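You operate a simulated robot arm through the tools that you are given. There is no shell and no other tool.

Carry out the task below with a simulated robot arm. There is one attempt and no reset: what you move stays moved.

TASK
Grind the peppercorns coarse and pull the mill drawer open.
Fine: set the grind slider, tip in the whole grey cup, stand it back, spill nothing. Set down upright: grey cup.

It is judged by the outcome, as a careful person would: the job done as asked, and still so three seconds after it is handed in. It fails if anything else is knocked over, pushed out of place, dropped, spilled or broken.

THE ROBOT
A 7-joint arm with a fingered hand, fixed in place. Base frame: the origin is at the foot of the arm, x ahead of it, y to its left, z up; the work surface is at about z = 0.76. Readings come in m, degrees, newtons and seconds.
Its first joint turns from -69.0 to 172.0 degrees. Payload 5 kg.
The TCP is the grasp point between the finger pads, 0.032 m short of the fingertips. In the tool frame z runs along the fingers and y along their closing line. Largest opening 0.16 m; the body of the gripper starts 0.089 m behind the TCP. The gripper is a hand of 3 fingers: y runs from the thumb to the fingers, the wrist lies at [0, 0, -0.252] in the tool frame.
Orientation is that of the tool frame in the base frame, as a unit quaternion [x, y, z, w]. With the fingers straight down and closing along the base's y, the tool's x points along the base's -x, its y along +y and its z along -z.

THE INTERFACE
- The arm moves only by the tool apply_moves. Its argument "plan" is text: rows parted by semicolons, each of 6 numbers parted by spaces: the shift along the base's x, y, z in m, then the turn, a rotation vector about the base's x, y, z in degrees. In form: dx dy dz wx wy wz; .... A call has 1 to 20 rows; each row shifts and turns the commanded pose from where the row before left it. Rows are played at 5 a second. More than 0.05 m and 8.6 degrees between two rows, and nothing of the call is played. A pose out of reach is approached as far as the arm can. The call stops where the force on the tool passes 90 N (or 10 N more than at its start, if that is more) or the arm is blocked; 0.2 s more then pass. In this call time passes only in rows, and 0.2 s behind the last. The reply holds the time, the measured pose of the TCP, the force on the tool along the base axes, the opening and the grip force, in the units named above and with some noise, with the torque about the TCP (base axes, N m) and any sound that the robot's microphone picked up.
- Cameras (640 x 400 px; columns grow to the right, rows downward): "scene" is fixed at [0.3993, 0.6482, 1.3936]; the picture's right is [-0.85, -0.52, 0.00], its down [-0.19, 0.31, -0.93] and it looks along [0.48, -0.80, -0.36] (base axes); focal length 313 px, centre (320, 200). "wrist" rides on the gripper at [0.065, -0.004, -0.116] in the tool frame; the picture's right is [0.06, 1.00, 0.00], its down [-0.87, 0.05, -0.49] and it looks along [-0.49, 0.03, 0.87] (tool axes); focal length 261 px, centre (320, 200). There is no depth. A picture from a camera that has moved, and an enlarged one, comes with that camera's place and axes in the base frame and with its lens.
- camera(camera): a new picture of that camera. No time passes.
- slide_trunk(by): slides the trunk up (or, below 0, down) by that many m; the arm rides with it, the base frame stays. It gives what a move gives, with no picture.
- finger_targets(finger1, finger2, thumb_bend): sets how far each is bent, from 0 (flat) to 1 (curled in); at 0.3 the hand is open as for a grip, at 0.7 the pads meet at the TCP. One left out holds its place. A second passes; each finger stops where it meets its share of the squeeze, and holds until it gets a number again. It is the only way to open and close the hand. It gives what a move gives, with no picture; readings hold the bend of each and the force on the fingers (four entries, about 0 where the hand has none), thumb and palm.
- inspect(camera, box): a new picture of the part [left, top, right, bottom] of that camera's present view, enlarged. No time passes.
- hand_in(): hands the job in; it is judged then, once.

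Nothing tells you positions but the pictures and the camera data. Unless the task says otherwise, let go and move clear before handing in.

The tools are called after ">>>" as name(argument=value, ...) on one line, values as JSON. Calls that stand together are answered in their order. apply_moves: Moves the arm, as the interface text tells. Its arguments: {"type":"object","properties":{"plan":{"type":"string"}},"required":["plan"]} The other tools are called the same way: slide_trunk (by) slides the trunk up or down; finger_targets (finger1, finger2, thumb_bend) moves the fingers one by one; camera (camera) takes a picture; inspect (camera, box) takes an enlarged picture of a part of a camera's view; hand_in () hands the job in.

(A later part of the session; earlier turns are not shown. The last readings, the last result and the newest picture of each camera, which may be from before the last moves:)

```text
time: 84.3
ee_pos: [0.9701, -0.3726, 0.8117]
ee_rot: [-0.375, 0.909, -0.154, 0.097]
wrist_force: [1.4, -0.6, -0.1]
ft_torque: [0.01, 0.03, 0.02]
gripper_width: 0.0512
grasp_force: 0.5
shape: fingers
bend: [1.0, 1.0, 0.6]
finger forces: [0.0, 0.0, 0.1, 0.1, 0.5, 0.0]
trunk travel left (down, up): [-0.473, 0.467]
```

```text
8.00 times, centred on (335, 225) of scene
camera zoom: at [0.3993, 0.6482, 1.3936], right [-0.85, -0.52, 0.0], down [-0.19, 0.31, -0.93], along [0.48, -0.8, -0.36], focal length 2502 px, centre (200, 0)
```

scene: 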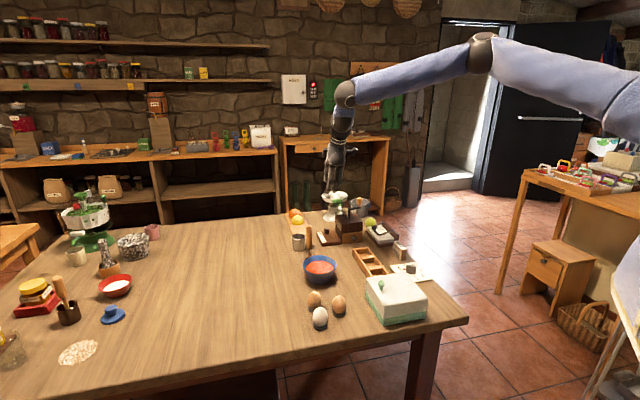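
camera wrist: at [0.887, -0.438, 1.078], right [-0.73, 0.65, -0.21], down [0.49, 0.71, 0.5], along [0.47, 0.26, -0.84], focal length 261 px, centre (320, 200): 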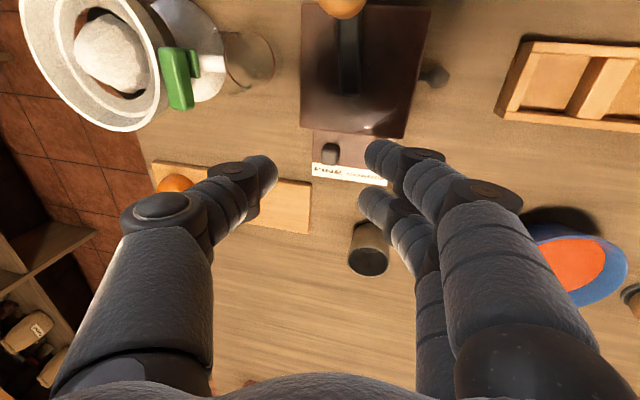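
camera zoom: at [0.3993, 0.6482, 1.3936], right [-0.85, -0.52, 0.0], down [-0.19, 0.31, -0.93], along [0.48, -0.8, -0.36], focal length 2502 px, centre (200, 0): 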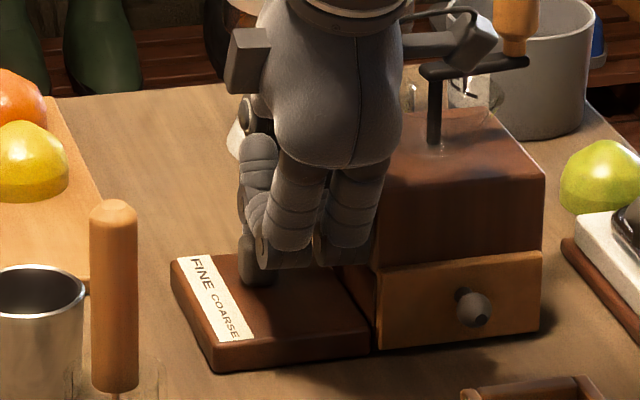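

Contact has just begun (thumb 0.5 N). Continue pulling.

>>> apply_moves(plan="-0.0042 0.0042 0 0 0 0; -0.0042 0.0042 0 0 0 0; -0.0042 0.0042 0 0 0 0; -0.0042 0.0042 0 0 0 0")

>>> inspect(camera="scene", box=[310, 200, 360, 250])

```text
time: 85.3
ee_pos: [0.9509, -0.3562, 0.8127]
ee_rot: [-0.375, 0.909, -0.154, 0.098]
wrist_force: [1.2, -0.2, 0.2]
ft_torque: [0.0, 0.02, -0.01]
gripper_width: 0.0511
grasp_force: 0.3
shape: fingers
bend: [1.0, 1.0, 0.6]
finger forces: [0.0, 0.0, 0.0, 0.0, 0.6, 0.0]
trunk travel left (down, up): [-0.473, 0.467]
```

```text
8.00 times, centred on (335, 225) of scene
camera zoom: at [0.3993, 0.6482, 1.3936], right [-0.85, -0.52, 0.0], down [-0.19, 0.31, -0.93], along [0.48, -0.8, -0.36], focal length 2502 px, centre (200, 0)
```

zoom: 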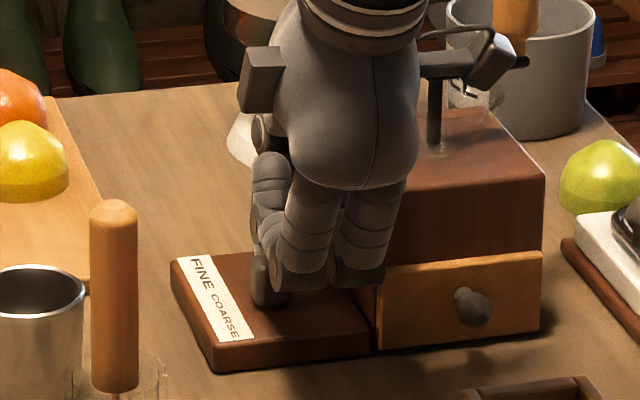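

The slider is following with very little force. Continue toward the COARSE end until the force rises.

>>> apply_moves(plan="-0.0035 0.0035 0 0 0 0; -0.0035 0.0035 0 0 0 0; -0.0035 0.0035 0 0 0 0")

>>> inspect(camera="scene", box=[310, 200, 360, 250])

```text
time: 86.1
ee_pos: [0.9412, -0.346, 0.8121]
ee_rot: [-0.374, 0.909, -0.153, 0.099]
wrist_force: [2.1, -2.6, -1.2]
ft_torque: [-0.03, -0.03, -0.01]
gripper_width: 0.0516
grasp_force: 1.5
shape: fingers
bend: [1.0, 1.0, 0.59]
finger forces: [0.0, 0.0, 0.0, 0.0, 3.1, 0.1]
trunk travel left (down, up): [-0.473, 0.467]
```

```text
8.00 times, centred on (335, 225) of scene
camera zoom: at [0.3993, 0.6482, 1.3936], right [-0.85, -0.52, 0.0], down [-0.19, 0.31, -0.93], along [0.48, -0.8, -0.36], focal length 2502 px, centre (200, 0)
```

zoom: 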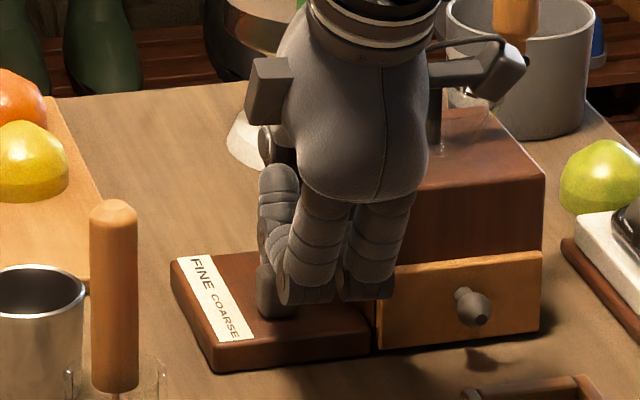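

Thumb force jumped to about 3 N, which suggests the end stop. One tiny further step to confirm.

>>> apply_moves(plan="-0.0015 0.0015 0 0 0 0")

>>> inspect(camera="scene", box=[310, 210, 350, 250])

```text
time: 86.5
ee_pos: [0.9393, -0.3445, 0.8115]
ee_rot: [-0.375, 0.909, -0.154, 0.098]
wrist_force: [2.7, -3.4, -0.3]
ft_torque: [-0.04, -0.04, 0.02]
gripper_width: 0.0521
grasp_force: 2.6
shape: fingers
bend: [1.0, 1.0, 0.59]
finger forces: [0.1, 0.0, 0.1, 0.0, 4.7, 0.1]
trunk travel left (down, up): [-0.473, 0.467]
```

```text
10.00 times, centred on (330, 230) of scene
camera zoom: at [0.3993, 0.6482, 1.3936], right [-0.85, -0.52, 0.0], down [-0.19, 0.31, -0.93], along [0.48, -0.8, -0.36], focal length 3128 px, centre (220, -100)
```

zoom: 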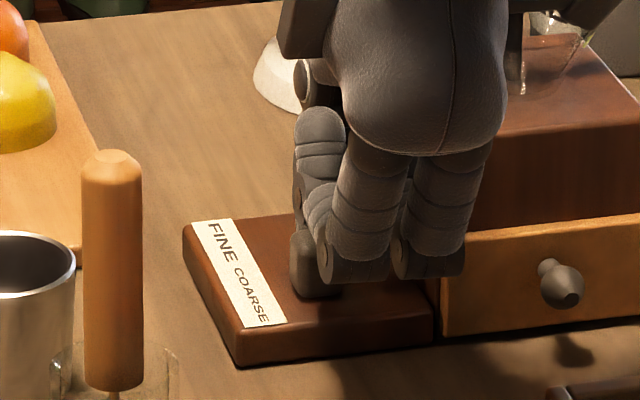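

The slider is at its COARSE stop. Back the thumb off a centimetre and lift out with the trunk.

>>> apply_moves(plan="0.004 -0.004 0 0 0 0; 0.004 -0.004 0 0 0 0; 0 0 0 0 0 0")

>>> slide_trunk(by=0.2)

>>> inspect(camera="scene", box=[300, 200, 370, 250])

>>> camera(camera="wrist")

```text
time: 87.3
ee_pos: [0.9478, -0.3513, 0.8133]
ee_rot: [-0.374, 0.909, -0.154, 0.097]
wrist_force: [-0.3, -0.3, -0.7]
ft_torque: [0.0, -0.04, -0.01]
gripper_width: 0.0508
grasp_force: 0.1
shape: fingers
bend: [1.0, 1.0, 0.6]
finger forces: [0.0, 0.0, 0.0, 0.1, 0.1, 0.1]
trunk travel left (down, up): [-0.473, 0.467]
```

```text
time: 89.5
ee_pos: [0.949, -0.3516, 1.0133]
ee_rot: [-0.375, 0.909, -0.154, 0.098]
wrist_force: [0.2, 0.3, 0.1]
ft_torque: [0.02, 0.0, 0.03]
gripper_width: 0.0507
grasp_force: 0.0
shape: fingers
bend: [1.0, 1.0, 0.6]
finger forces: [0.1, 0.1, 0.0, 0.1, 0.1, 0.0]
trunk travel left (down, up): [-0.673, 0.267]
```

```text
8.00 times, centred on (335, 225) of scene
camera zoom: at [0.3993, 0.6482, 1.3936], right [-0.85, -0.52, 0.0], down [-0.19, 0.31, -0.93], along [0.48, -0.8, -0.36], focal length 2502 px, centre (200, 0)
```

zoom: 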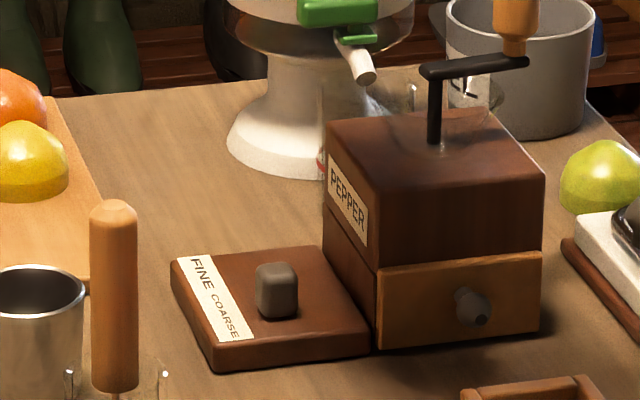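

```text
taken
camera wrist: at [0.871, -0.3763, 1.1181], right [-0.69, 0.63, -0.36], down [0.43, 0.76, 0.49], along [0.58, 0.19, -0.79], focal length 261 px, centre (320, 200)
```

wrist: 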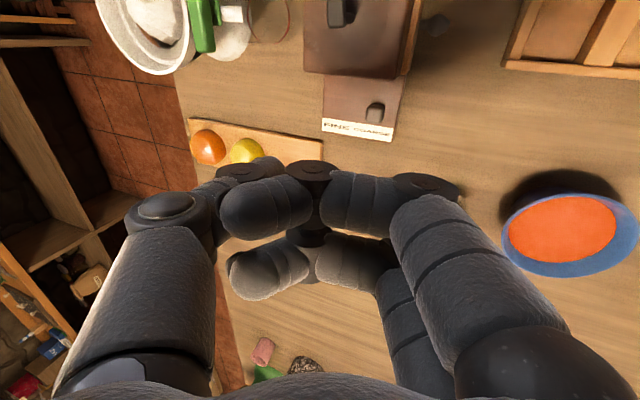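

Slider is set to COARSE. Now the cup: I'll retract, open the hand to about 9 cm, turn it so the closing line is across the arm direction with the camera on the far side, and tilt about 22°.

>>> apply_moves(plan="-0.02 0.02 0.02 4 5.73 0; -0.02 0.02 0.02 4 5.73 0; -0.02 0.02 0.01 4 5.73 0; -0.02 0.02 0 0 0 8.4; -0.02 0.02 0 0 0 8.4; 0 0 0 0 0 8.4; 0 0 0 0 0 8.4; 0 0 0 0 0 8.4; 0 0 0 0 0 8.4; 0 0 0 0 0 8.4; 0 0 0 0 0 8.4; 0 0 0 0 0 8.4; 0 0 0 0 0 8.4; 0 0 0 0 0 8.4; 0 0 0 0 0 8.4; 0 0 0 0 0 8.4; 0 0 0 0 0 8.4; 0 0 0 0 0 0")

>>> finger_targets(finger1=0.47, finger2=0.47, thumb_bend=0.47)

>>> apply_moves(plan="0 0 0 -2.27 -6.97 0; 0 0 0 -2.27 -6.97 0; 0 0 0 -2.27 -6.97 0; 0 0 0 0 0 0")

>>> camera(camera="scene")

>>> camera(camera="wrist")

```text
time: 93.3
ee_pos: [0.8487, -0.2529, 1.0627]
ee_rot: [0.988, -0.151, 0.0, -0.001]
wrist_force: [-0.6, 0.1, 0.4]
ft_torque: [0.01, 0.01, -0.01]
gripper_width: 0.051
grasp_force: 0.1
shape: fingers
bend: [1.0, 1.0, 0.6]
finger forces: [0.0, 0.0, 0.1, 0.0, 0.1, 0.1]
trunk travel left (down, up): [-0.673, 0.267]
```

```text
time: 94.3
ee_pos: [0.8486, -0.251, 1.0643]
ee_rot: [0.988, -0.152, 0.0, -0.001]
wrist_force: [0.0, -0.2, -0.8]
ft_torque: [0.01, -0.01, -0.01]
gripper_width: 0.0989
grasp_force: 0.1
shape: fingers
bend: [0.47, 0.47, 0.47]
finger forces: [0.0, 0.0, 0.1, 0.0, 0.1, 0.0]
trunk travel left (down, up): [-0.673, 0.267]
```

```text
time: 95.3
ee_pos: [0.849, -0.2515, 1.0614]
ee_rot: [0.97, -0.15, 0.189, 0.03]
wrist_force: [0.0, -0.7, 0.2]
ft_torque: [-0.04, -0.02, -0.03]
gripper_width: 0.099
grasp_force: 0.0
shape: fingers
bend: [0.47, 0.47, 0.47]
finger forces: [0.0, 0.0, 0.0, 0.1, 0.1, 0.1]
trunk travel left (down, up): [-0.673, 0.267]
```

```text
taken
```

scene: 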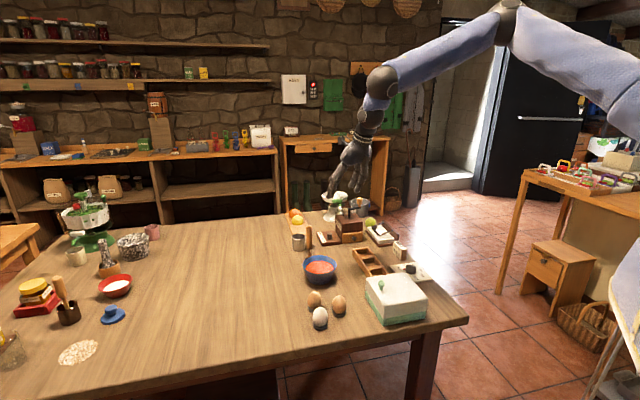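

```text
taken
camera wrist: at [0.8651, -0.2523, 1.1949], right [-0.25, -0.97, 0.03], down [-0.96, 0.25, 0.13], along [-0.13, 0.01, -0.99], focal length 261 px, centre (320, 200)
```

wrist: 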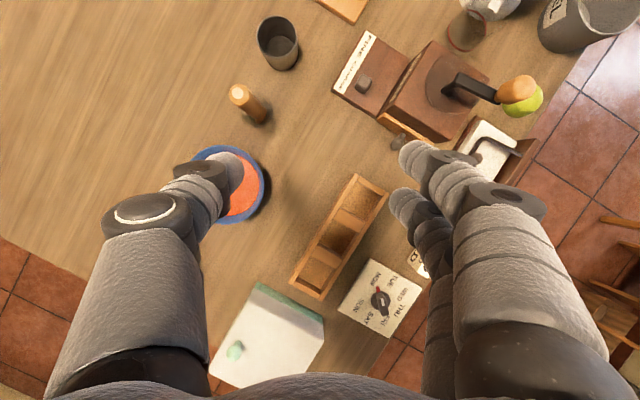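

The camera now looks almost straight down, a good chance to check the cup's contents, the glass and the hopper.

>>> inspect(camera="wrist", box=[220, 0, 340, 130])

>>> inspect(camera="wrist", box=[330, 20, 550, 160])

>>> inspect(camera="wrist", box=[250, 5, 310, 75])

```text
3.08 times, centred on (280, 65) of wrist
camera zoom: at [0.8651, -0.2523, 1.1949], right [-0.25, -0.97, 0.03], down [-0.96, 0.25, 0.13], along [-0.13, 0.01, -0.99], focal length 802 px, centre (443, 615)
```

zoom: 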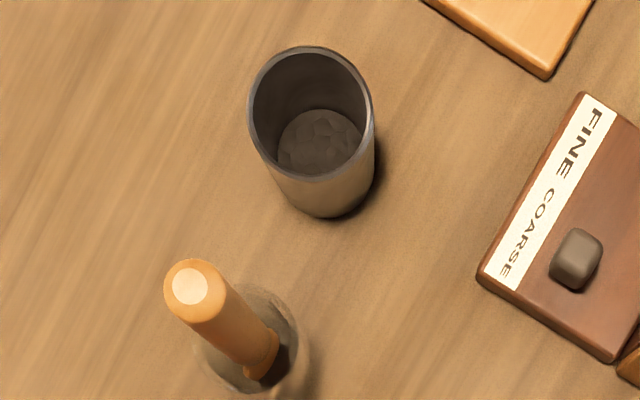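

```text
2.86 times, centred on (440, 90) of wrist
camera zoom: at [0.8651, -0.2523, 1.1949], right [-0.25, -0.97, 0.03], down [-0.96, 0.25, 0.13], along [-0.13, 0.01, -0.99], focal length 745 px, centre (-23, 514)
```

zoom: 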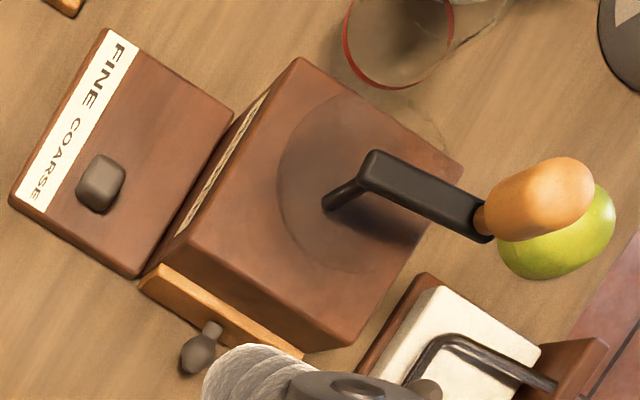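

```text
5.71 times, centred on (280, 40) of wrist
camera zoom: at [0.8651, -0.2523, 1.1949], right [-0.25, -0.97, 0.03], down [-0.96, 0.25, 0.13], along [-0.13, 0.01, -0.99], focal length 1489 px, centre (549, 1114)
```

zoom: 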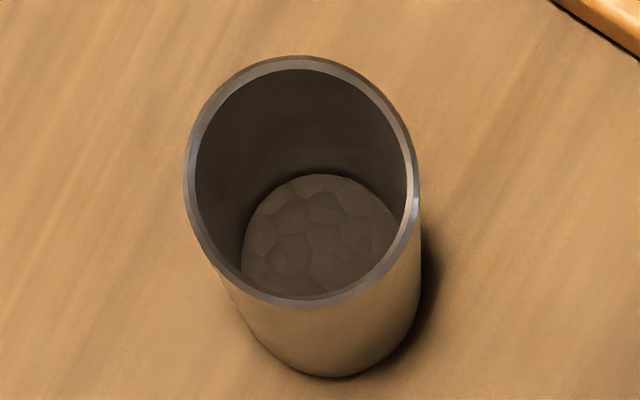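

The cup holds a shallow layer of peppercorns, and the hopper mouth is centred on the crank axis. Now extend over the cup at height.

>>> apply_moves(plan="0.025 0 -0.005 0 0 0; 0.025 0 -0.005 0 0 0; 0.025 0.001 -0.005 0 0 0; 0.025 0.001 -0.005 0 0 0; 0.025 0.001 -0.005 0 0 0; 0.025 0.001 -0.005 0 0 0; 0.025 0 0 0 0 0; 0.02 0 0 0 0 0; 0 0 0 0 0 0")

>>> camera(camera="wrist")

>>> camera(camera="scene")

```text
time: 97.3
ee_pos: [0.9813, -0.3016, 1.052]
ee_rot: [0.97, -0.15, 0.19, 0.029]
wrist_force: [-0.1, 0.9, 0.0]
ft_torque: [0.04, 0.0, 0.01]
gripper_width: 0.099
grasp_force: 0.0
shape: fingers
bend: [0.47, 0.47, 0.47]
finger forces: [0.0, 0.0, 0.1, 0.0, 0.0, 0.0]
out of reach, approached as far as the arm can: row 4, 5, 6, 7, 8
trunk travel left (down, up): [-0.673, 0.267]
```

```text
taken
camera wrist: at [0.9982, -0.3025, 1.184], right [-0.24, -0.97, 0.02], down [-0.96, 0.25, 0.13], along [-0.13, 0.01, -0.99], focal length 261 px, centre (320, 200)
```

wrist: 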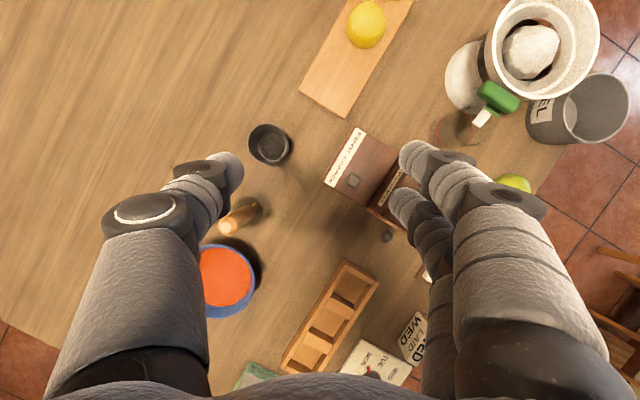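

```text
taken
```

scene: 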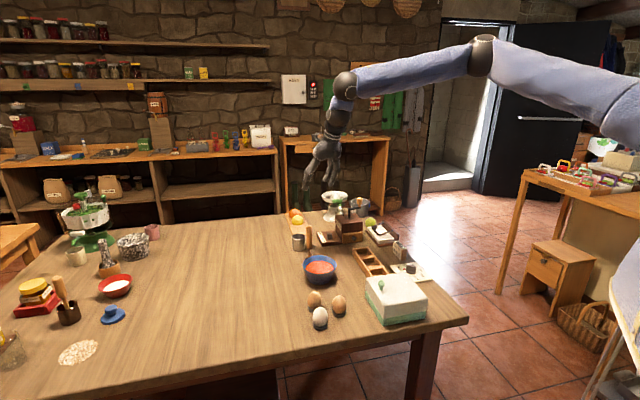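

The arm stopped short again and drifted, so I'll back off along the arm's own direction and try with the trunk lower (hand higher relative to the trunk).

>>> apply_moves(plan="-0.02 0.015 0.02 0 0 0; -0.02 0.015 0.02 0 0 0; -0.02 0.015 0.02 0 0 0; -0.02 0.01 0.02 0 0 0; -0.02 0 0.02 0 0 0; 0 0 0 0 0 0")

>>> slide_trunk(by=-0.14)

>>> apply_moves(plan="0.02 0.005 0 0 0 0; 0.02 0.005 0 0 0 0; 0.02 0.005 0 0 0 0; 0.02 0 0 0 0 0; 0.02 0 0 0 0 0; 0.02 0 0 0 0 0; 0 0 0 0 0 0")

>>> camera(camera="scene")

```text
time: 98.7
ee_pos: [0.8837, -0.2439, 1.1497]
ee_rot: [0.97, -0.15, 0.188, 0.03]
wrist_force: [0.0, 0.0, -0.2]
ft_torque: [-0.01, 0.02, -0.02]
gripper_width: 0.0989
grasp_force: 0.0
shape: fingers
bend: [0.47, 0.47, 0.47]
finger forces: [0.0, 0.0, 0.0, 0.0, 0.0, 0.0]
trunk travel left (down, up): [-0.673, 0.267]
```

```text
time: 100.4
ee_pos: [0.8817, -0.2443, 1.0118]
ee_rot: [0.97, -0.15, 0.188, 0.03]
wrist_force: [0.0, 0.8, 0.4]
ft_torque: [-0.03, -0.04, -0.01]
gripper_width: 0.0989
grasp_force: 0.0
shape: fingers
bend: [0.47, 0.47, 0.47]
finger forces: [0.1, 0.0, 0.0, 0.1, 0.0, 0.1]
trunk travel left (down, up): [-0.533, 0.407]
```

```text
time: 102.0
ee_pos: [0.9618, -0.2631, 1.0117]
ee_rot: [0.97, -0.149, 0.189, 0.028]
wrist_force: [-0.1, 0.4, 0.0]
ft_torque: [0.0, 0.0, 0.01]
gripper_width: 0.0989
grasp_force: 0.1
shape: fingers
bend: [0.47, 0.47, 0.47]
finger forces: [0.1, 0.0, 0.0, 0.0, 0.1, 0.0]
out of reach, approached as far as the arm can: row 3, 4, 5, 6
trunk travel left (down, up): [-0.533, 0.407]
```

```text
taken
```

scene: 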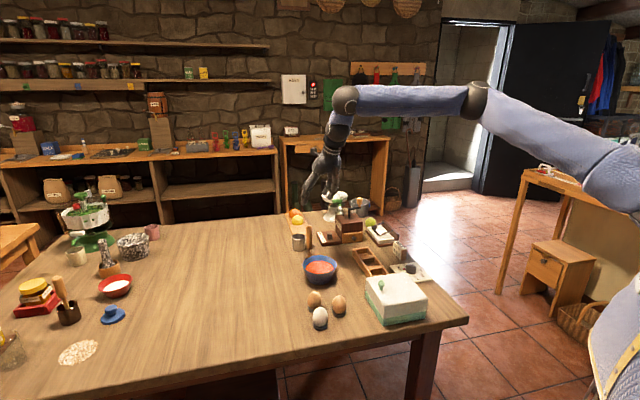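

Now the shoulder is visible at the right edge, well off to the arm's right side: the first joint seems swung far to the right, which wastes reach. I'll raise up and sweep the hand out to the left at full stretch and back, so the first joint turns toward the work and gives more reach.

>>> slide_trunk(by=0.14)

>>> apply_moves(plan="-0.01 0.045 0 0 0 2.5; -0.01 0.045 0 0 0 2.5; -0.01 0.045 0 0 0 2.5; -0.01 0.045 0 0 0 2.5; -0.01 0.045 0 0 0 2.5; -0.01 0.045 0 0 0 2.5; -0.01 0.045 0 0 0 2.5; -0.01 0.045 0 0 0 2.5; -0.01 0.045 0 0 0 2.5; -0.01 0.045 0 0 0 2.5; -0.01 0.045 0 0 0 2.5; -0.01 0.045 0 0 0 2.5; -0.01 0.045 0 0 0 2.5; -0.01 0.045 0 0 0 2.5; 0 0 0 0 0 0")

>>> camera(camera="scene")

```text
time: 103.7
ee_pos: [0.961, -0.2626, 1.1525]
ee_rot: [0.97, -0.149, 0.19, 0.028]
wrist_force: [0.8, -0.1, 0.2]
ft_torque: [-0.01, -0.01, 0.0]
gripper_width: 0.099
grasp_force: 0.1
shape: fingers
bend: [0.47, 0.47, 0.47]
finger forces: [0.0, 0.0, 0.1, 0.1, 0.0, 0.1]
trunk travel left (down, up): [-0.673, 0.267]
```

```text
time: 106.8
ee_pos: [0.6776, -0.045, 1.2147]
ee_rot: [0.97, 0.15, 0.19, -0.033]
wrist_force: [-0.1, 0.5, -0.3]
ft_torque: [-0.02, 0.03, 0.0]
gripper_width: 0.0991
grasp_force: 0.1
shape: fingers
bend: [0.47, 0.47, 0.47]
finger forces: [0.1, 0.0, 0.1, 0.0, 0.0, 0.0]
out of reach, approached as far as the arm can: row 1, 2, 3, 4, 5, 6, 7, 8, 9, 10, 11, 12, 13, 14
trunk travel left (down, up): [-0.673, 0.267]
```

```text
taken
```

scene: 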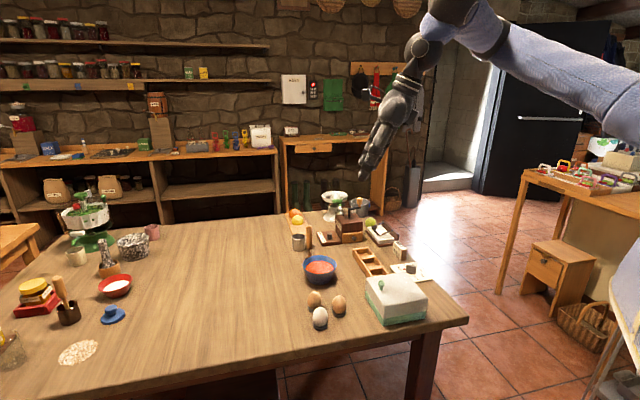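

All those rows were blocked, probably by the flipped hand yaw. I'll turn the hand back to a mid-range yaw first and then try the sweep again.

>>> apply_moves(plan="0 0 0 0 0 -8; 0 0 0 0 0 -8; 0 0 0 0 0 -8; 0 0 0 0 0 -8; 0 0 0 0 0 -8; 0 0 0 0 0 -8; 0 0 0 0 0 -8; 0 0 0 0 0 -8; 0 0 0 0 0 -8; 0 0 0 0 0 -8; 0 0 0 0 0 -8; 0 0 0 0 0 -8; 0 0 0 0 0 -8; 0 0 0 0 0 -8; 0 0 0 0 0 -8; 0 0 0 0 0 -8; 0 0 0 0 0 -8; 0 0 0 0 0 0")

>>> apply_moves(plan="0 0.03 0 0 0 0; 0 0.03 0 0 0 0; 0 0.03 0 0 0 0; 0 0.03 0 0 0 0; 0 0.03 0 0 0 0; 0 0 0 0 0 0")

>>> camera(camera="scene")

```text
time: 110.7
ee_pos: [0.5996, -0.3292, 1.1652]
ee_rot: [-0.502, 0.844, -0.097, -0.16]
wrist_force: [-0.5, -0.5, -0.2]
ft_torque: [-0.02, 0.04, 0.03]
gripper_width: 0.0989
grasp_force: 0.2
shape: fingers
bend: [0.47, 0.47, 0.47]
finger forces: [0.0, 0.0, 0.0, 0.0, 0.0, 0.0]
out of reach, approached as far as the arm can: row 1, 2, 3, 4, 5, 6, 7, 8, 9, 10, 11, 12, 13, 14, 15, 16, 17
trunk travel left (down, up): [-0.673, 0.267]
```

```text
time: 112.0
ee_pos: [0.5402, -0.26, 1.13]
ee_rot: [-0.503, 0.845, -0.092, -0.158]
wrist_force: [-0.1, -0.6, 0.1]
ft_torque: [-0.02, -0.01, 0.06]
gripper_width: 0.0995
grasp_force: 0.0
shape: fingers
bend: [0.47, 0.47, 0.47]
finger forces: [0.1, 0.1, 0.0, 0.0, 0.0, 0.0]
out of reach, approached as far as the arm can: row 1, 2, 3, 4, 5
trunk travel left (down, up): [-0.673, 0.267]
```

```text
taken
```

scene: 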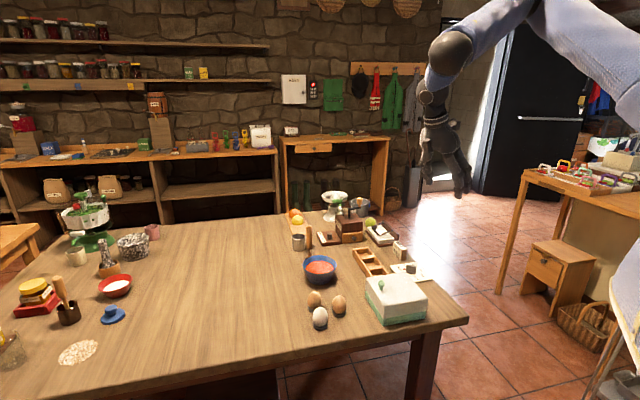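

The tilt direction got rotated with the yaw, which is why it's awkward. Make the tool vertical again, then try sweeping left.

>>> apply_moves(plan="0 0 0 6.1 -3.4 0; 0 0 0 6.1 -3.4 0; 0 0 0 6.1 -3.4 0; 0 0 0 0 0 0; 0.01 0.03 0 0 0 0; 0.01 0.03 0 0 0 0; 0.01 0.03 0 0 0 0; 0.01 0.03 0 0 0 0; 0.01 0.03 0 0 0 0; 0 0 0 0 0 0")

>>> camera(camera="scene")

```text
time: 114.2
ee_pos: [0.5895, -0.1105, 1.1337]
ee_rot: [-0.511, 0.86, -0.008, -0.007]
wrist_force: [0.2, -0.1, 0.1]
ft_torque: [0.0, -0.05, 0.01]
gripper_width: 0.0992
grasp_force: 0.1
shape: fingers
bend: [0.47, 0.47, 0.47]
finger forces: [0.1, 0.0, 0.1, 0.1, 0.1, 0.0]
trunk travel left (down, up): [-0.673, 0.267]
```

```text
taken
```

scene: 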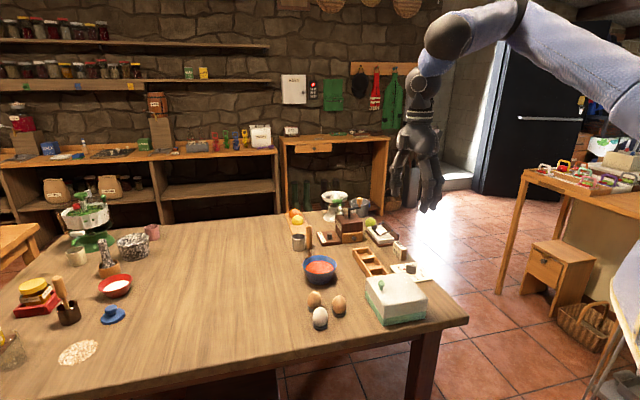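

That works with the tool vertical. Continue sweeping left and outward at height.

>>> apply_moves(plan="0.01 0.035 0 0 0 0; 0.01 0.035 0 0 0 0; 0.01 0.035 0 0 0 0; 0.01 0.035 0 0 0 0; 0.01 0.035 0 0 0 0; 0.01 0.035 0 0 0 0; 0.01 0.035 0 0 0 0; 0.01 0.035 0 0 0 0; 0.01 0.035 0 0 0 0; 0.01 0.035 0 0 0 0; 0.01 0.035 0 0 0 0; 0.01 0.035 0 0 0 0; 0 0 0 0 0 0")

>>> camera(camera="scene")

```text
time: 117.0
ee_pos: [0.596, -0.0962, 1.1329]
ee_rot: [-0.512, 0.859, -0.005, -0.005]
wrist_force: [0.1, 0.7, 0.6]
ft_torque: [-0.03, -0.02, 0.01]
gripper_width: 0.0996
grasp_force: 0.1
shape: fingers
bend: [0.47, 0.47, 0.47]
finger forces: [0.0, 0.0, 0.1, 0.0, 0.1, 0.1]
out of reach, approached as far as the arm can: row 1, 2, 3, 4, 5, 6, 7, 8, 9, 10, 11, 12
trunk travel left (down, up): [-0.673, 0.267]
```

```text
taken
```

scene: 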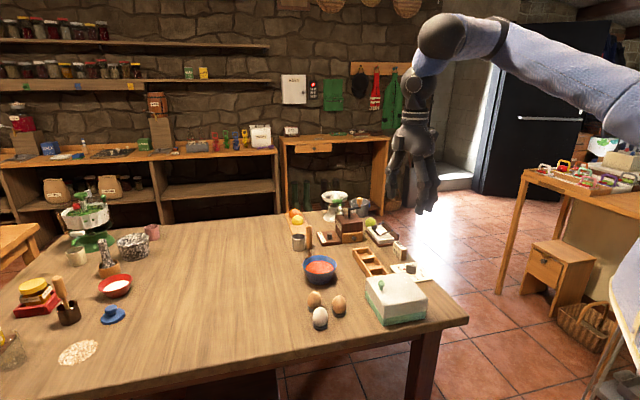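

Still blocked in this arm configuration. I'll restore the original hand yaw (as at the start) and test the sweep again.

>>> apply_moves(plan="0 0 0 0 0 -8; 0 0 0 0 0 -8; 0 0 0 0 0 -8; 0 0 0 0 0 -8; 0 0 0 0 0 -8; 0 0 0 0 0 -8; 0 0 0 0 0 -8; 0 0 0 0 0 -8; 0 0 0 0 0 0; 0 0.03 0 0 0 0; 0 0.03 0 0 0 0; 0 0.03 0 0 0 0; 0 0.03 0 0 0 0; 0 0.03 0 0 0 0; 0 0 0 0 0 0")

>>> camera(camera="scene")

```text
time: 120.2
ee_pos: [0.5818, -0.0849, 1.1313]
ee_rot: [0.022, 1.0, 0.0, -0.01]
wrist_force: [0.2, -0.4, 0.0]
ft_torque: [0.01, 0.01, -0.01]
gripper_width: 0.0991
grasp_force: 0.1
shape: fingers
bend: [0.47, 0.47, 0.47]
finger forces: [0.0, 0.1, 0.1, 0.0, 0.0, 0.0]
out of reach, approached as far as the arm can: row 10, 11, 12, 13, 14
trunk travel left (down, up): [-0.673, 0.267]
```

```text
taken
```

scene: 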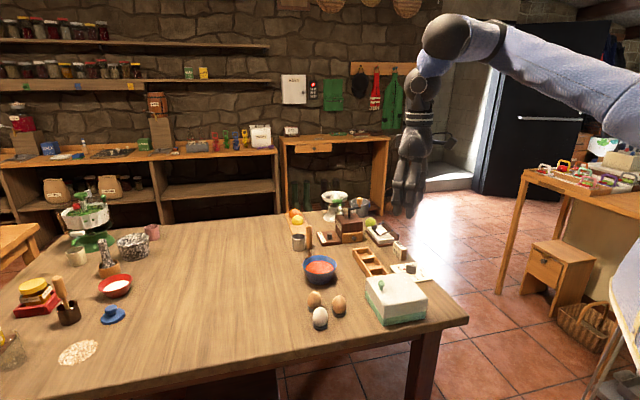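

Let me probe which directions are free from here: first straight outward (+x).

>>> apply_moves(plan="0.03 0 0 0 0 0; 0.03 0 0 0 0 0; 0.03 0 0 0 0 0; 0.03 0 0 0 0 0; 0.03 0 0 0 0 0; 0.03 0 0 0 0 0; 0.03 0 0 0 0 0; 0 0 0 0 0 0")

>>> apply_moves(plan="0 0.03 0 0 0 0; 0 0.03 0 0 0 0; 0 0.03 0 0 0 0; 0 0.03 0 0 0 0; 0 0 0 0 0 0")

>>> camera(camera="scene")

```text
time: 122.0
ee_pos: [0.7532, -0.1584, 1.1191]
ee_rot: [0.021, 1.0, 0.0, -0.009]
wrist_force: [0.8, 0.4, 0.6]
ft_torque: [-0.01, -0.01, -0.01]
gripper_width: 0.0993
grasp_force: 0.1
shape: fingers
bend: [0.47, 0.47, 0.47]
finger forces: [0.0, 0.1, 0.0, 0.0, 0.1, 0.0]
out of reach, approached as far as the arm can: row 1, 2, 3, 4, 5, 6, 7
trunk travel left (down, up): [-0.673, 0.267]
```

```text
time: 123.2
ee_pos: [0.7118, -0.1303, 1.1065]
ee_rot: [0.022, 1.0, 0.001, -0.01]
wrist_force: [0.2, 1.1, -0.1]
ft_torque: [-0.02, 0.03, 0.01]
gripper_width: 0.0994
grasp_force: 0.1
shape: fingers
bend: [0.47, 0.47, 0.47]
finger forces: [0.0, 0.0, 0.1, 0.0, 0.0, 0.0]
out of reach, approached as far as the arm can: row 1, 2, 3, 4
trunk travel left (down, up): [-0.673, 0.267]
```

```text
taken
```

scene: 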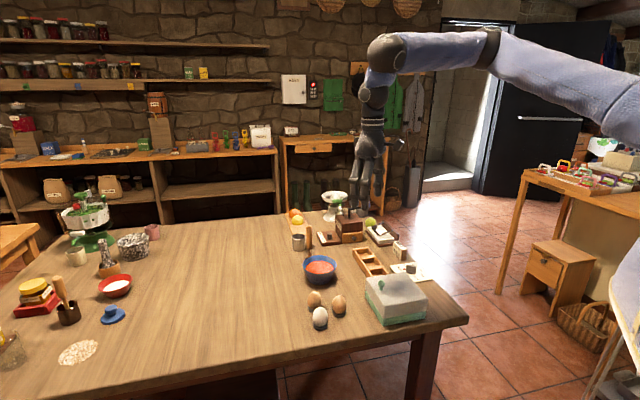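

The boundary looks like a circle around a fixed elbow point, so some joint further in is at a limit. I'll test closer to the base, sweeping left while rotating the hand along with the sweep.

>>> apply_moves(plan="-0.04 -0.03 0 0 0 0; -0.04 -0.03 0 0 0 0; -0.04 -0.03 0 0 0 0; -0.04 0 0 0 0 0; -0.04 0 0 0 0 0; -0.03 0 0 0 0 0; 0 0 0 0 0 0; 0.01 0.04 0 0 0 5; 0.01 0.04 0 0 0 5; 0.01 0.04 0 0 0 5; 0 0.04 0 0 0 5; 0 0.04 0 0 0 5; 0 0.04 0 0 0 5; 0 0.04 0 0 0 5; 0 0 0 0 0 0")

>>> camera(camera="scene")

```text
time: 126.5
ee_pos: [0.5127, -0.0805, 1.1388]
ee_rot: [-0.279, 0.96, -0.002, -0.008]
wrist_force: [-0.8, 0.8, 1.2]
ft_torque: [-0.01, -0.02, 0.0]
gripper_width: 0.0999
grasp_force: 0.1
shape: fingers
bend: [0.47, 0.47, 0.47]
finger forces: [0.1, 0.1, 0.0, 0.0, 0.0, 0.1]
out of reach, approached as far as the arm can: row 11, 12, 13, 14
trunk travel left (down, up): [-0.673, 0.267]
```

```text
taken
```

scene: 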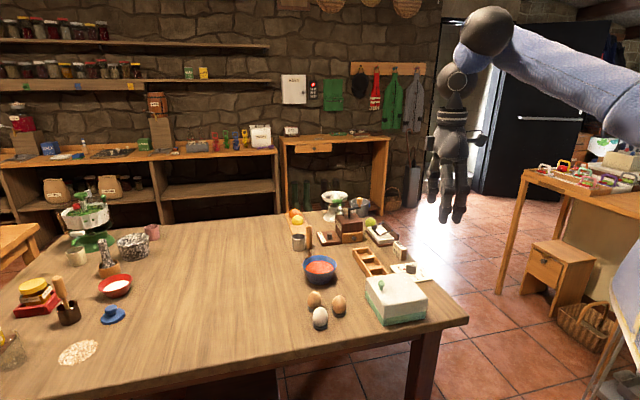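

Now I understand the arm: the elbow is confined to a plane on the right side, so the hand reaches furthest when pointing toward azimuth ≈ +40°. That suits the cup well, because approaching from over the slider plate (azimuth ~45°) keeps the stick to the side. I'll move to a clear spot and set up that orientation.

>>> apply_moves(plan="0.0234 -0.034 0 0 0 0; 0.0234 -0.034 0 0 0 0; 0.0234 -0.034 0 0 0 0; 0.0234 -0.034 0 0 0 0; 0.0234 -0.034 0 0 0 0; 0.0234 -0.034 0 0 0 0; 0.0234 -0.034 0 0 0 0; 0.0234 -0.034 0 0 0 6.3; 0 0 0 0 0 6.3; 0 0 0 5.3 -5.3 0; 0 0 0 5.3 -5.3 0; 0 0 0 5.3 -5.3 0; 0 0 0 5.3 -5.3 0; 0 0 0 5.3 -5.3 0; 0 0 0 5.3 -5.3 0; 0 0 0 0 0 0")

>>> camera(camera="scene")

>>> camera(camera="wrist")

```text
time: 129.8
ee_pos: [0.7011, -0.3498, 1.138]
ee_rot: [-0.356, 0.857, 0.14, 0.346]
wrist_force: [-0.1, 0.0, -0.1]
ft_torque: [-0.03, 0.03, -0.02]
gripper_width: 0.0997
grasp_force: 0.1
shape: fingers
bend: [0.47, 0.47, 0.47]
finger forces: [0.0, 0.0, 0.0, 0.0, 0.0, 0.1]
trunk travel left (down, up): [-0.673, 0.267]
```

```text
taken
```

scene: 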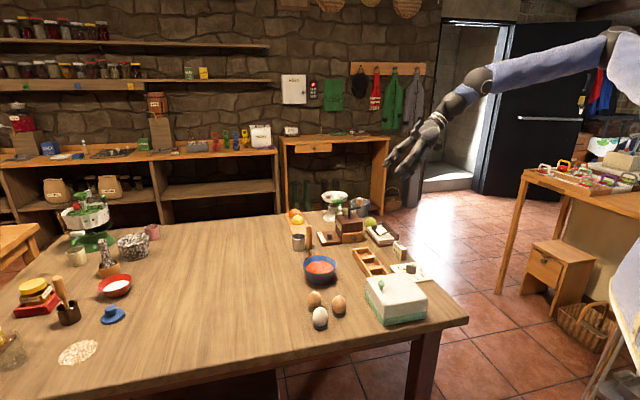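

```text
taken
camera wrist: at [0.6141, -0.4424, 1.1762], right [-0.74, 0.68, -0.05], down [0.16, 0.24, 0.96], along [0.66, 0.7, -0.29], focal length 261 px, centre (320, 200)
```

wrist: 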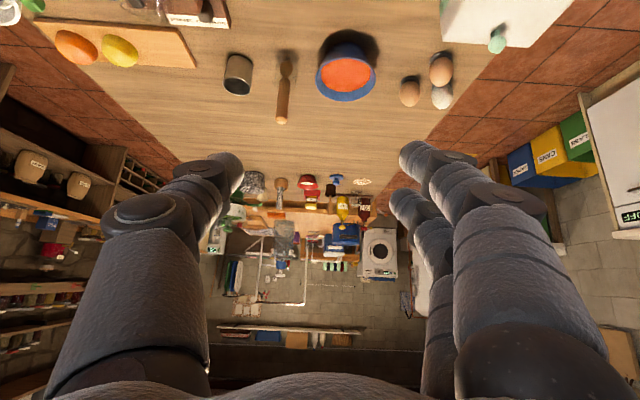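

This orientation is comfortable. Before fetching the cup, I'll rehearse the pouring motion empty here: pitch to horizontal, then roll about the tool axis.

>>> apply_moves(plan="0 0 0 5.3 -5.3 0; 0 0 0 5.3 -5.3 0; 0 0 0 5.3 -5.3 0; 0 0 0 5.3 -5.3 0; 0 0 0 5.3 -5.3 0; 0 0 0 5.3 -5.3 0; 0 0 0 0 0 0")

>>> apply_moves(plan="0 0 0 5.6 5.6 0; 0 0 0 5.6 5.6 0; 0 0 0 5.6 5.6 0; 0 0 0 5.6 5.6 0; 0 0 0 5.6 5.6 0; 0 0 0 5.6 5.6 0; 0 0 0 5.6 5.6 0; 0 0 0 5.6 5.6 0; 0 0 0 5.6 5.6 0; 0 0 0 5.6 5.6 0; 0 0 0 5.6 5.6 0; 0 0 0 5.6 5.6 0; 0 0 0 5.6 5.6 0; 0 0 0 5.6 5.6 0; 0 0 0 5.6 5.6 0; 0 0 0 5.6 5.6 0; 0 0 0 5.6 5.6 0; 0 0 0 0 0 0")

>>> camera(camera="scene")

```text
time: 131.4
ee_pos: [0.7009, -0.3509, 1.1366]
ee_rot: [-0.271, 0.66, 0.266, 0.648]
wrist_force: [0.2, 0.1, -1.1]
ft_torque: [-0.03, 0.01, -0.02]
gripper_width: 0.0994
grasp_force: 0.0
shape: fingers
bend: [0.47, 0.47, 0.47]
finger forces: [0.0, 0.0, 0.0, 0.0, 0.0, 0.1]
trunk travel left (down, up): [-0.673, 0.267]
```

```text
time: 135.2
ee_pos: [0.7016, -0.3504, 1.137]
ee_rot: [0.491, 0.503, 0.711, -0.005]
wrist_force: [0.5, 0.1, 0.2]
ft_torque: [0.01, -0.01, 0.03]
gripper_width: 0.0997
grasp_force: 0.0
shape: fingers
bend: [0.47, 0.47, 0.47]
finger forces: [0.1, 0.1, 0.0, 0.1, 0.1, 0.0]
trunk travel left (down, up): [-0.673, 0.267]
```

```text
taken
```

scene: 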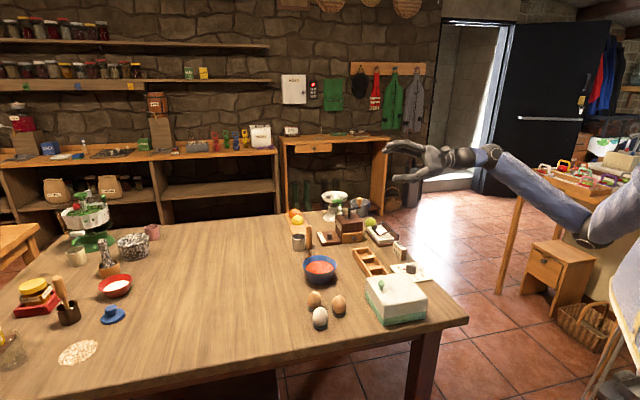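

The roll of 135° works without any limit. For pouring with the hand coming from the right, the crank knob should be on the far side of the mill, so I'll undo the roll, tilt down to 20°, and move the crank another quarter turn.

>>> apply_moves(plan="0 0 0 -5.6 -5.6 0; 0 0 0 -5.6 -5.6 0; 0 0 0 -5.6 -5.6 0; 0 0 0 -5.6 -5.6 0; 0 0 0 -5.6 -5.6 0; 0 0 0 -5.6 -5.6 0; 0 0 0 -5.6 -5.6 0; 0 0 0 -5.6 -5.6 0; 0 0 0 -5.6 -5.6 0; 0 0 0 -5.6 -5.6 0; 0 0 0 -5.6 -5.6 0; 0 0 0 -5.6 -5.6 0; 0 0 0 -5.6 -5.6 0; 0 0 0 -5.6 -5.6 0; 0 0 0 -5.6 -5.6 0; 0 0 0 -5.6 -5.6 0; 0 0 0 -5.6 -5.6 0; 0 0 0 0 0 0")

>>> apply_moves(plan="0 0 0 -5.42 5.42 0; 0 0 0 -5.42 5.42 0; 0 0 0 -5.42 5.42 0; 0 0 0 -5.42 5.42 0; 0 0 0 -5.42 5.42 0; 0.02 -0.015 0 -5.42 5.42 0; 0.02 -0.015 0 -5.42 5.42 0; 0.02 -0.015 0 -5.42 5.42 0; 0.02 -0.015 0 -5.42 5.42 0; 0.025 -0.015 -0.01 0 0 0; 0.025 -0.015 -0.02 0 0 0; 0.025 -0.015 -0.02 0 0 0; 0.025 -0.015 -0.02 0 0 0; 0 0 -0.02 0 0 0; 0 0 -0.02 0 0 0; 0 0 0 0 0 0")

>>> finger_targets(finger1=0.58, finger2=0.58, thumb_bend=0.58)

>>> camera(camera="wrist")

>>> inspect(camera="scene", box=[300, 130, 420, 250])

```text
time: 139.1
ee_pos: [0.7002, -0.3524, 1.1373]
ee_rot: [-0.272, 0.661, 0.265, 0.647]
wrist_force: [-0.4, 0.3, 0.1]
ft_torque: [0.02, -0.05, -0.01]
gripper_width: 0.0997
grasp_force: 0.0
shape: fingers
bend: [0.47, 0.47, 0.47]
finger forces: [0.1, 0.1, 0.0, 0.0, 0.0, 0.0]
trunk travel left (down, up): [-0.673, 0.267]
```

```text
time: 141.4
ee_pos: [0.6572, -0.4491, 0.8022]
ee_rot: [-0.345, 0.926, 0.139, -0.07]
wrist_force: [-29.2, -27.8, -3.4]
ft_torque: [-1.11, 1.39, -1.96]
gripper_width: 0.1015
grasp_force: 20.4
shape: fingers
bend: [0.47, 0.47, 0.46]
finger forces: [0.0, 0.0, 0.0, 0.1, 40.3, 0.1]
trunk travel left (down, up): [-0.673, 0.267]
stopped in row 11: the force on the tool passed its limit at 147 N (the readings are from after the stop); the commanded pose is now the measured one
```

```text
time: 142.4
ee_pos: [0.658, -0.4509, 0.803]
ee_rot: [-0.347, 0.925, 0.141, -0.068]
wrist_force: [-35.8, -49.3, -15.9]
ft_torque: [-1.61, 2.16, -2.79]
gripper_width: 0.0792
grasp_force: 30.1
shape: fingers
bend: [0.57, 0.57, 0.52]
finger forces: [0.0, 0.0, 0.0, 0.0, 60.0, 0.0]
trunk travel left (down, up): [-0.673, 0.267]
```

```text
taken
camera wrist: at [0.6371, -0.5213, 0.914], right [-0.67, 0.68, 0.31], down [0.73, 0.51, 0.46], along [0.15, 0.53, -0.83], focal length 261 px, centre (320, 200)
```

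wrist: 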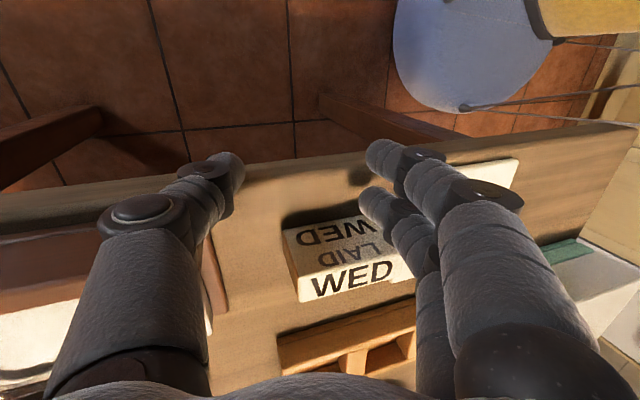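

```text
3.33 times, centred on (360, 190) of scene
camera zoom: at [0.3993, 0.6482, 1.3936], right [-0.85, -0.52, 0.0], down [-0.19, 0.31, -0.93], along [0.48, -0.8, -0.36], focal length 1043 px, centre (187, 233)
```

zoom: 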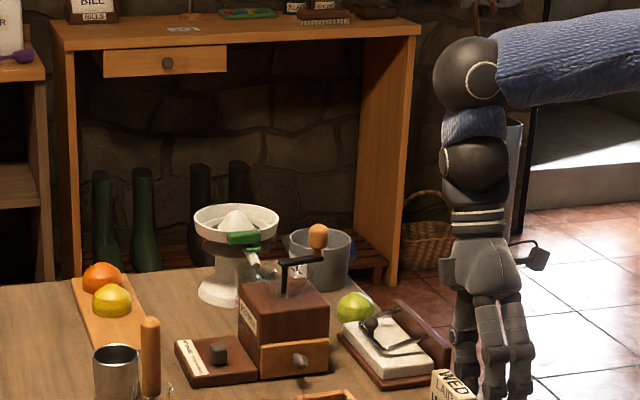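

Something went wrong: the arm dropped unexpectedly during the pitch-down and the thumb is now pressing against something at the table's right edge. I'll look before doing anything else.

>>> inspect(camera="scene", box=[360, 180, 480, 320])

>>> inspect(camera="wrist", box=[170, 130, 460, 350])

>>> camera(camera="scene")

```text
2.86 times, centred on (420, 250) of scene
camera zoom: at [0.3993, 0.6482, 1.3936], right [-0.85, -0.52, 0.0], down [-0.19, 0.31, -0.93], along [0.48, -0.8, -0.36], focal length 894 px, centre (34, 57)
```

zoom: 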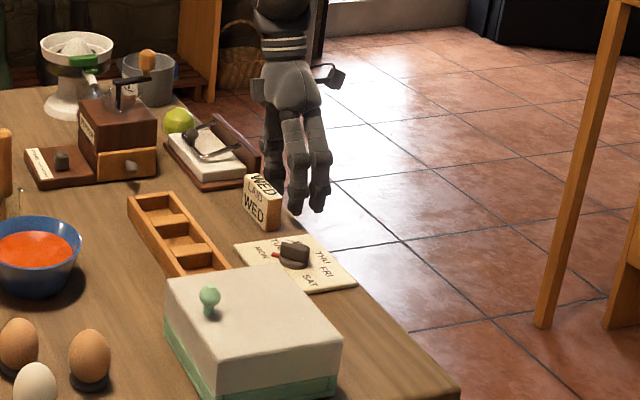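

```text
1.82 times, centred on (315, 240) of wrist
camera zoom: at [0.6371, -0.5213, 0.914], right [-0.67, 0.68, 0.31], down [0.73, 0.51, 0.46], along [0.15, 0.53, -0.83], focal length 474 px, centre (329, 127)
```

zoom: 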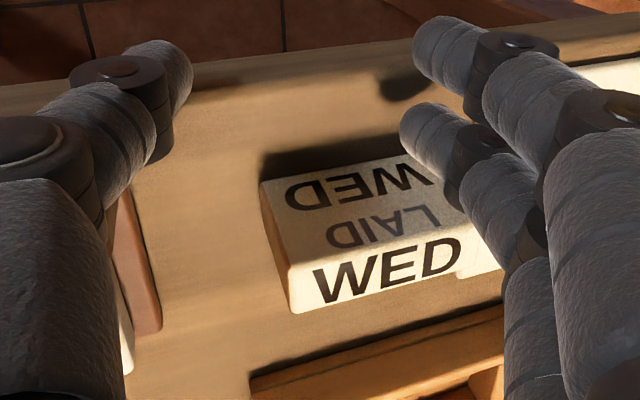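

```text
taken
```

scene: 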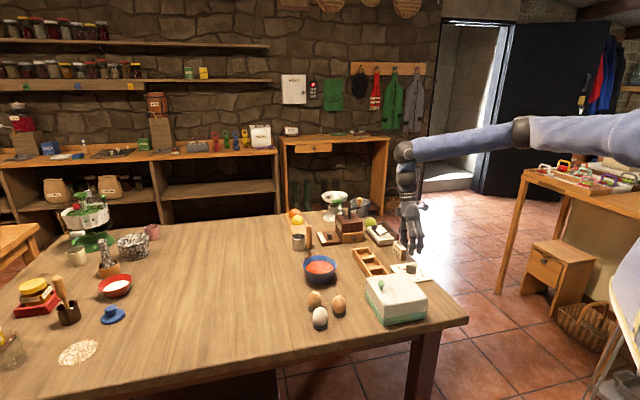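

The thumb is pressing on the table's side edge; nearby items still look in place. I'll move away from the edge (back right) and then straight up in small steps.

>>> apply_moves(plan="-0.012 -0.012 0 0 0 0; -0.012 -0.012 0 0 0 0")

```text
time: 143.0
ee_pos: [0.6359, -0.4715, 0.8059]
ee_rot: [-0.347, 0.925, 0.142, -0.064]
wrist_force: [-0.7, -0.7, 0.5]
ft_torque: [0.06, -0.03, -0.02]
gripper_width: 0.0597
grasp_force: 0.1
shape: fingers
bend: [0.57, 0.57, 0.57]
finger forces: [0.0, 0.1, 0.1, 0.0, 0.1, 0.0]
trunk travel left (down, up): [-0.673, 0.267]
```

Free now. Raise using the trunk, keeping the arm rigid, and inspect the table for any disturbance.

>>> slide_trunk(by=0.25)

>>> inspect(camera="scene", box=[280, 180, 460, 300])

>>> camera(camera="wrist")

>>> inspect(camera="scene", box=[370, 220, 430, 270])

```text
time: 145.6
ee_pos: [0.6372, -0.4722, 1.0552]
ee_rot: [-0.347, 0.925, 0.141, -0.064]
wrist_force: [-0.1, -0.5, -1.0]
ft_torque: [0.01, 0.01, -0.01]
gripper_width: 0.06
grasp_force: 0.0
shape: fingers
bend: [0.57, 0.57, 0.57]
finger forces: [0.0, 0.0, 0.1, 0.0, 0.0, 0.0]
trunk travel left (down, up): [-0.923, 0.017]
```

```text
3.33 times, centred on (370, 240) of scene
camera zoom: at [0.3993, 0.6482, 1.3936], right [-0.85, -0.52, 0.0], down [-0.19, 0.31, -0.93], along [0.48, -0.8, -0.36], focal length 1043 px, centre (153, 67)
```

zoom: 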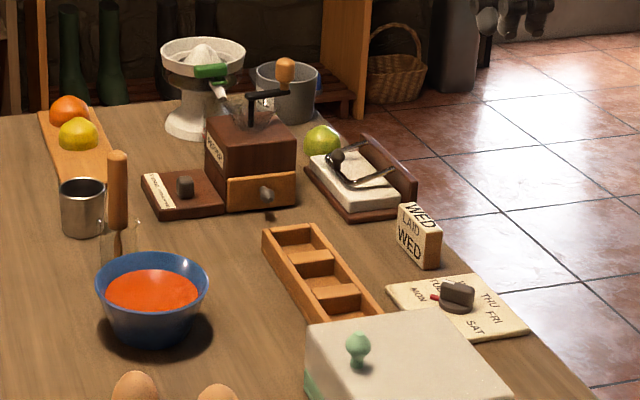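

```text
taken
camera wrist: at [0.6156, -0.5415, 1.1656], right [-0.67, 0.68, 0.31], down [0.73, 0.51, 0.46], along [0.16, 0.53, -0.83], focal length 261 px, centre (320, 200)
```

wrist: 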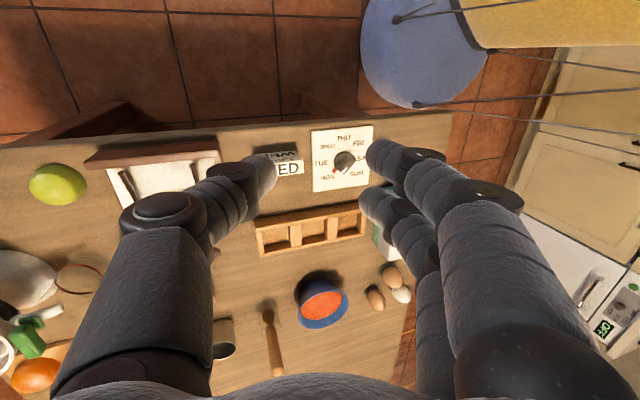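

```text
8.00 times, centred on (400, 245) of scene
camera zoom: at [0.3993, 0.6482, 1.3936], right [-0.85, -0.52, 0.0], down [-0.19, 0.31, -0.93], along [0.48, -0.8, -0.36], focal length 2502 px, centre (-320, -160)
```

zoom: 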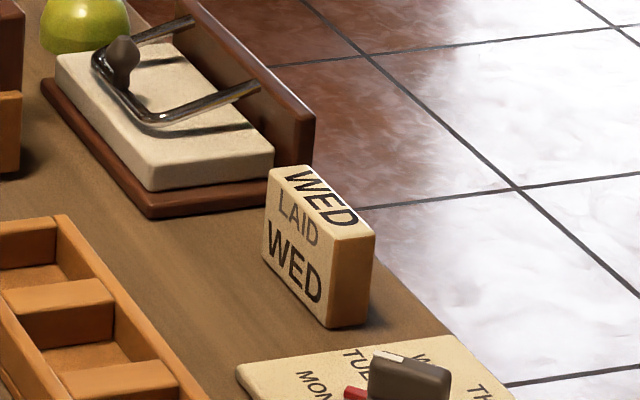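

Comparing with the first pictures, nothing on the table has moved. The arm had flipped its elbow low during the rehearsal roll. I'll get back to a clean vertical pose, well to the side, and rehearse the opposite roll in small pieces while watching the elbow.

>>> apply_moves(plan="0 0 0.01 -6.3 -6.5 0; 0 0 0.01 -6.3 -6.5 0; 0.02 0.02 0 0 0 0; 0.02 0.02 0 0 0 0; 0 0 0 0 0 0")

>>> slide_trunk(by=-0.15)

>>> apply_moves(plan="0 0 0.04 0 0 0; 0 0 0.04 0 0 0; 0 0 0.04 0 0 0; 0 0 0.03 0 0 0; 0 0 0 0 0 0")

>>> camera(camera="scene")

```text
refused: row 1 steps farther than a row can; nothing moved
```

```text
time: 147.3
ee_pos: [0.6377, -0.4704, 0.9063]
ee_rot: [-0.347, 0.925, 0.14, -0.066]
wrist_force: [0.0, -0.1, 0.2]
ft_torque: [0.03, 0.02, -0.03]
gripper_width: 0.06
grasp_force: 0.0
shape: fingers
bend: [0.57, 0.57, 0.57]
finger forces: [0.0, 0.0, 0.1, 0.0, 0.0, 0.1]
trunk travel left (down, up): [-0.773, 0.167]
```

```text
time: 148.5
ee_pos: [0.6345, -0.4723, 1.0553]
ee_rot: [-0.346, 0.925, 0.142, -0.066]
wrist_force: [0.1, 0.4, -0.3]
ft_torque: [0.01, 0.03, 0.03]
gripper_width: 0.0598
grasp_force: 0.0
shape: fingers
bend: [0.57, 0.57, 0.57]
finger forces: [0.0, 0.1, 0.1, 0.0, 0.1, 0.0]
trunk travel left (down, up): [-0.773, 0.167]
```

```text
taken
```

scene: 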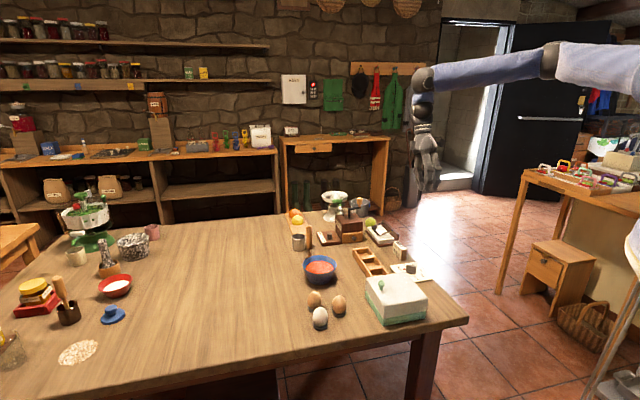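

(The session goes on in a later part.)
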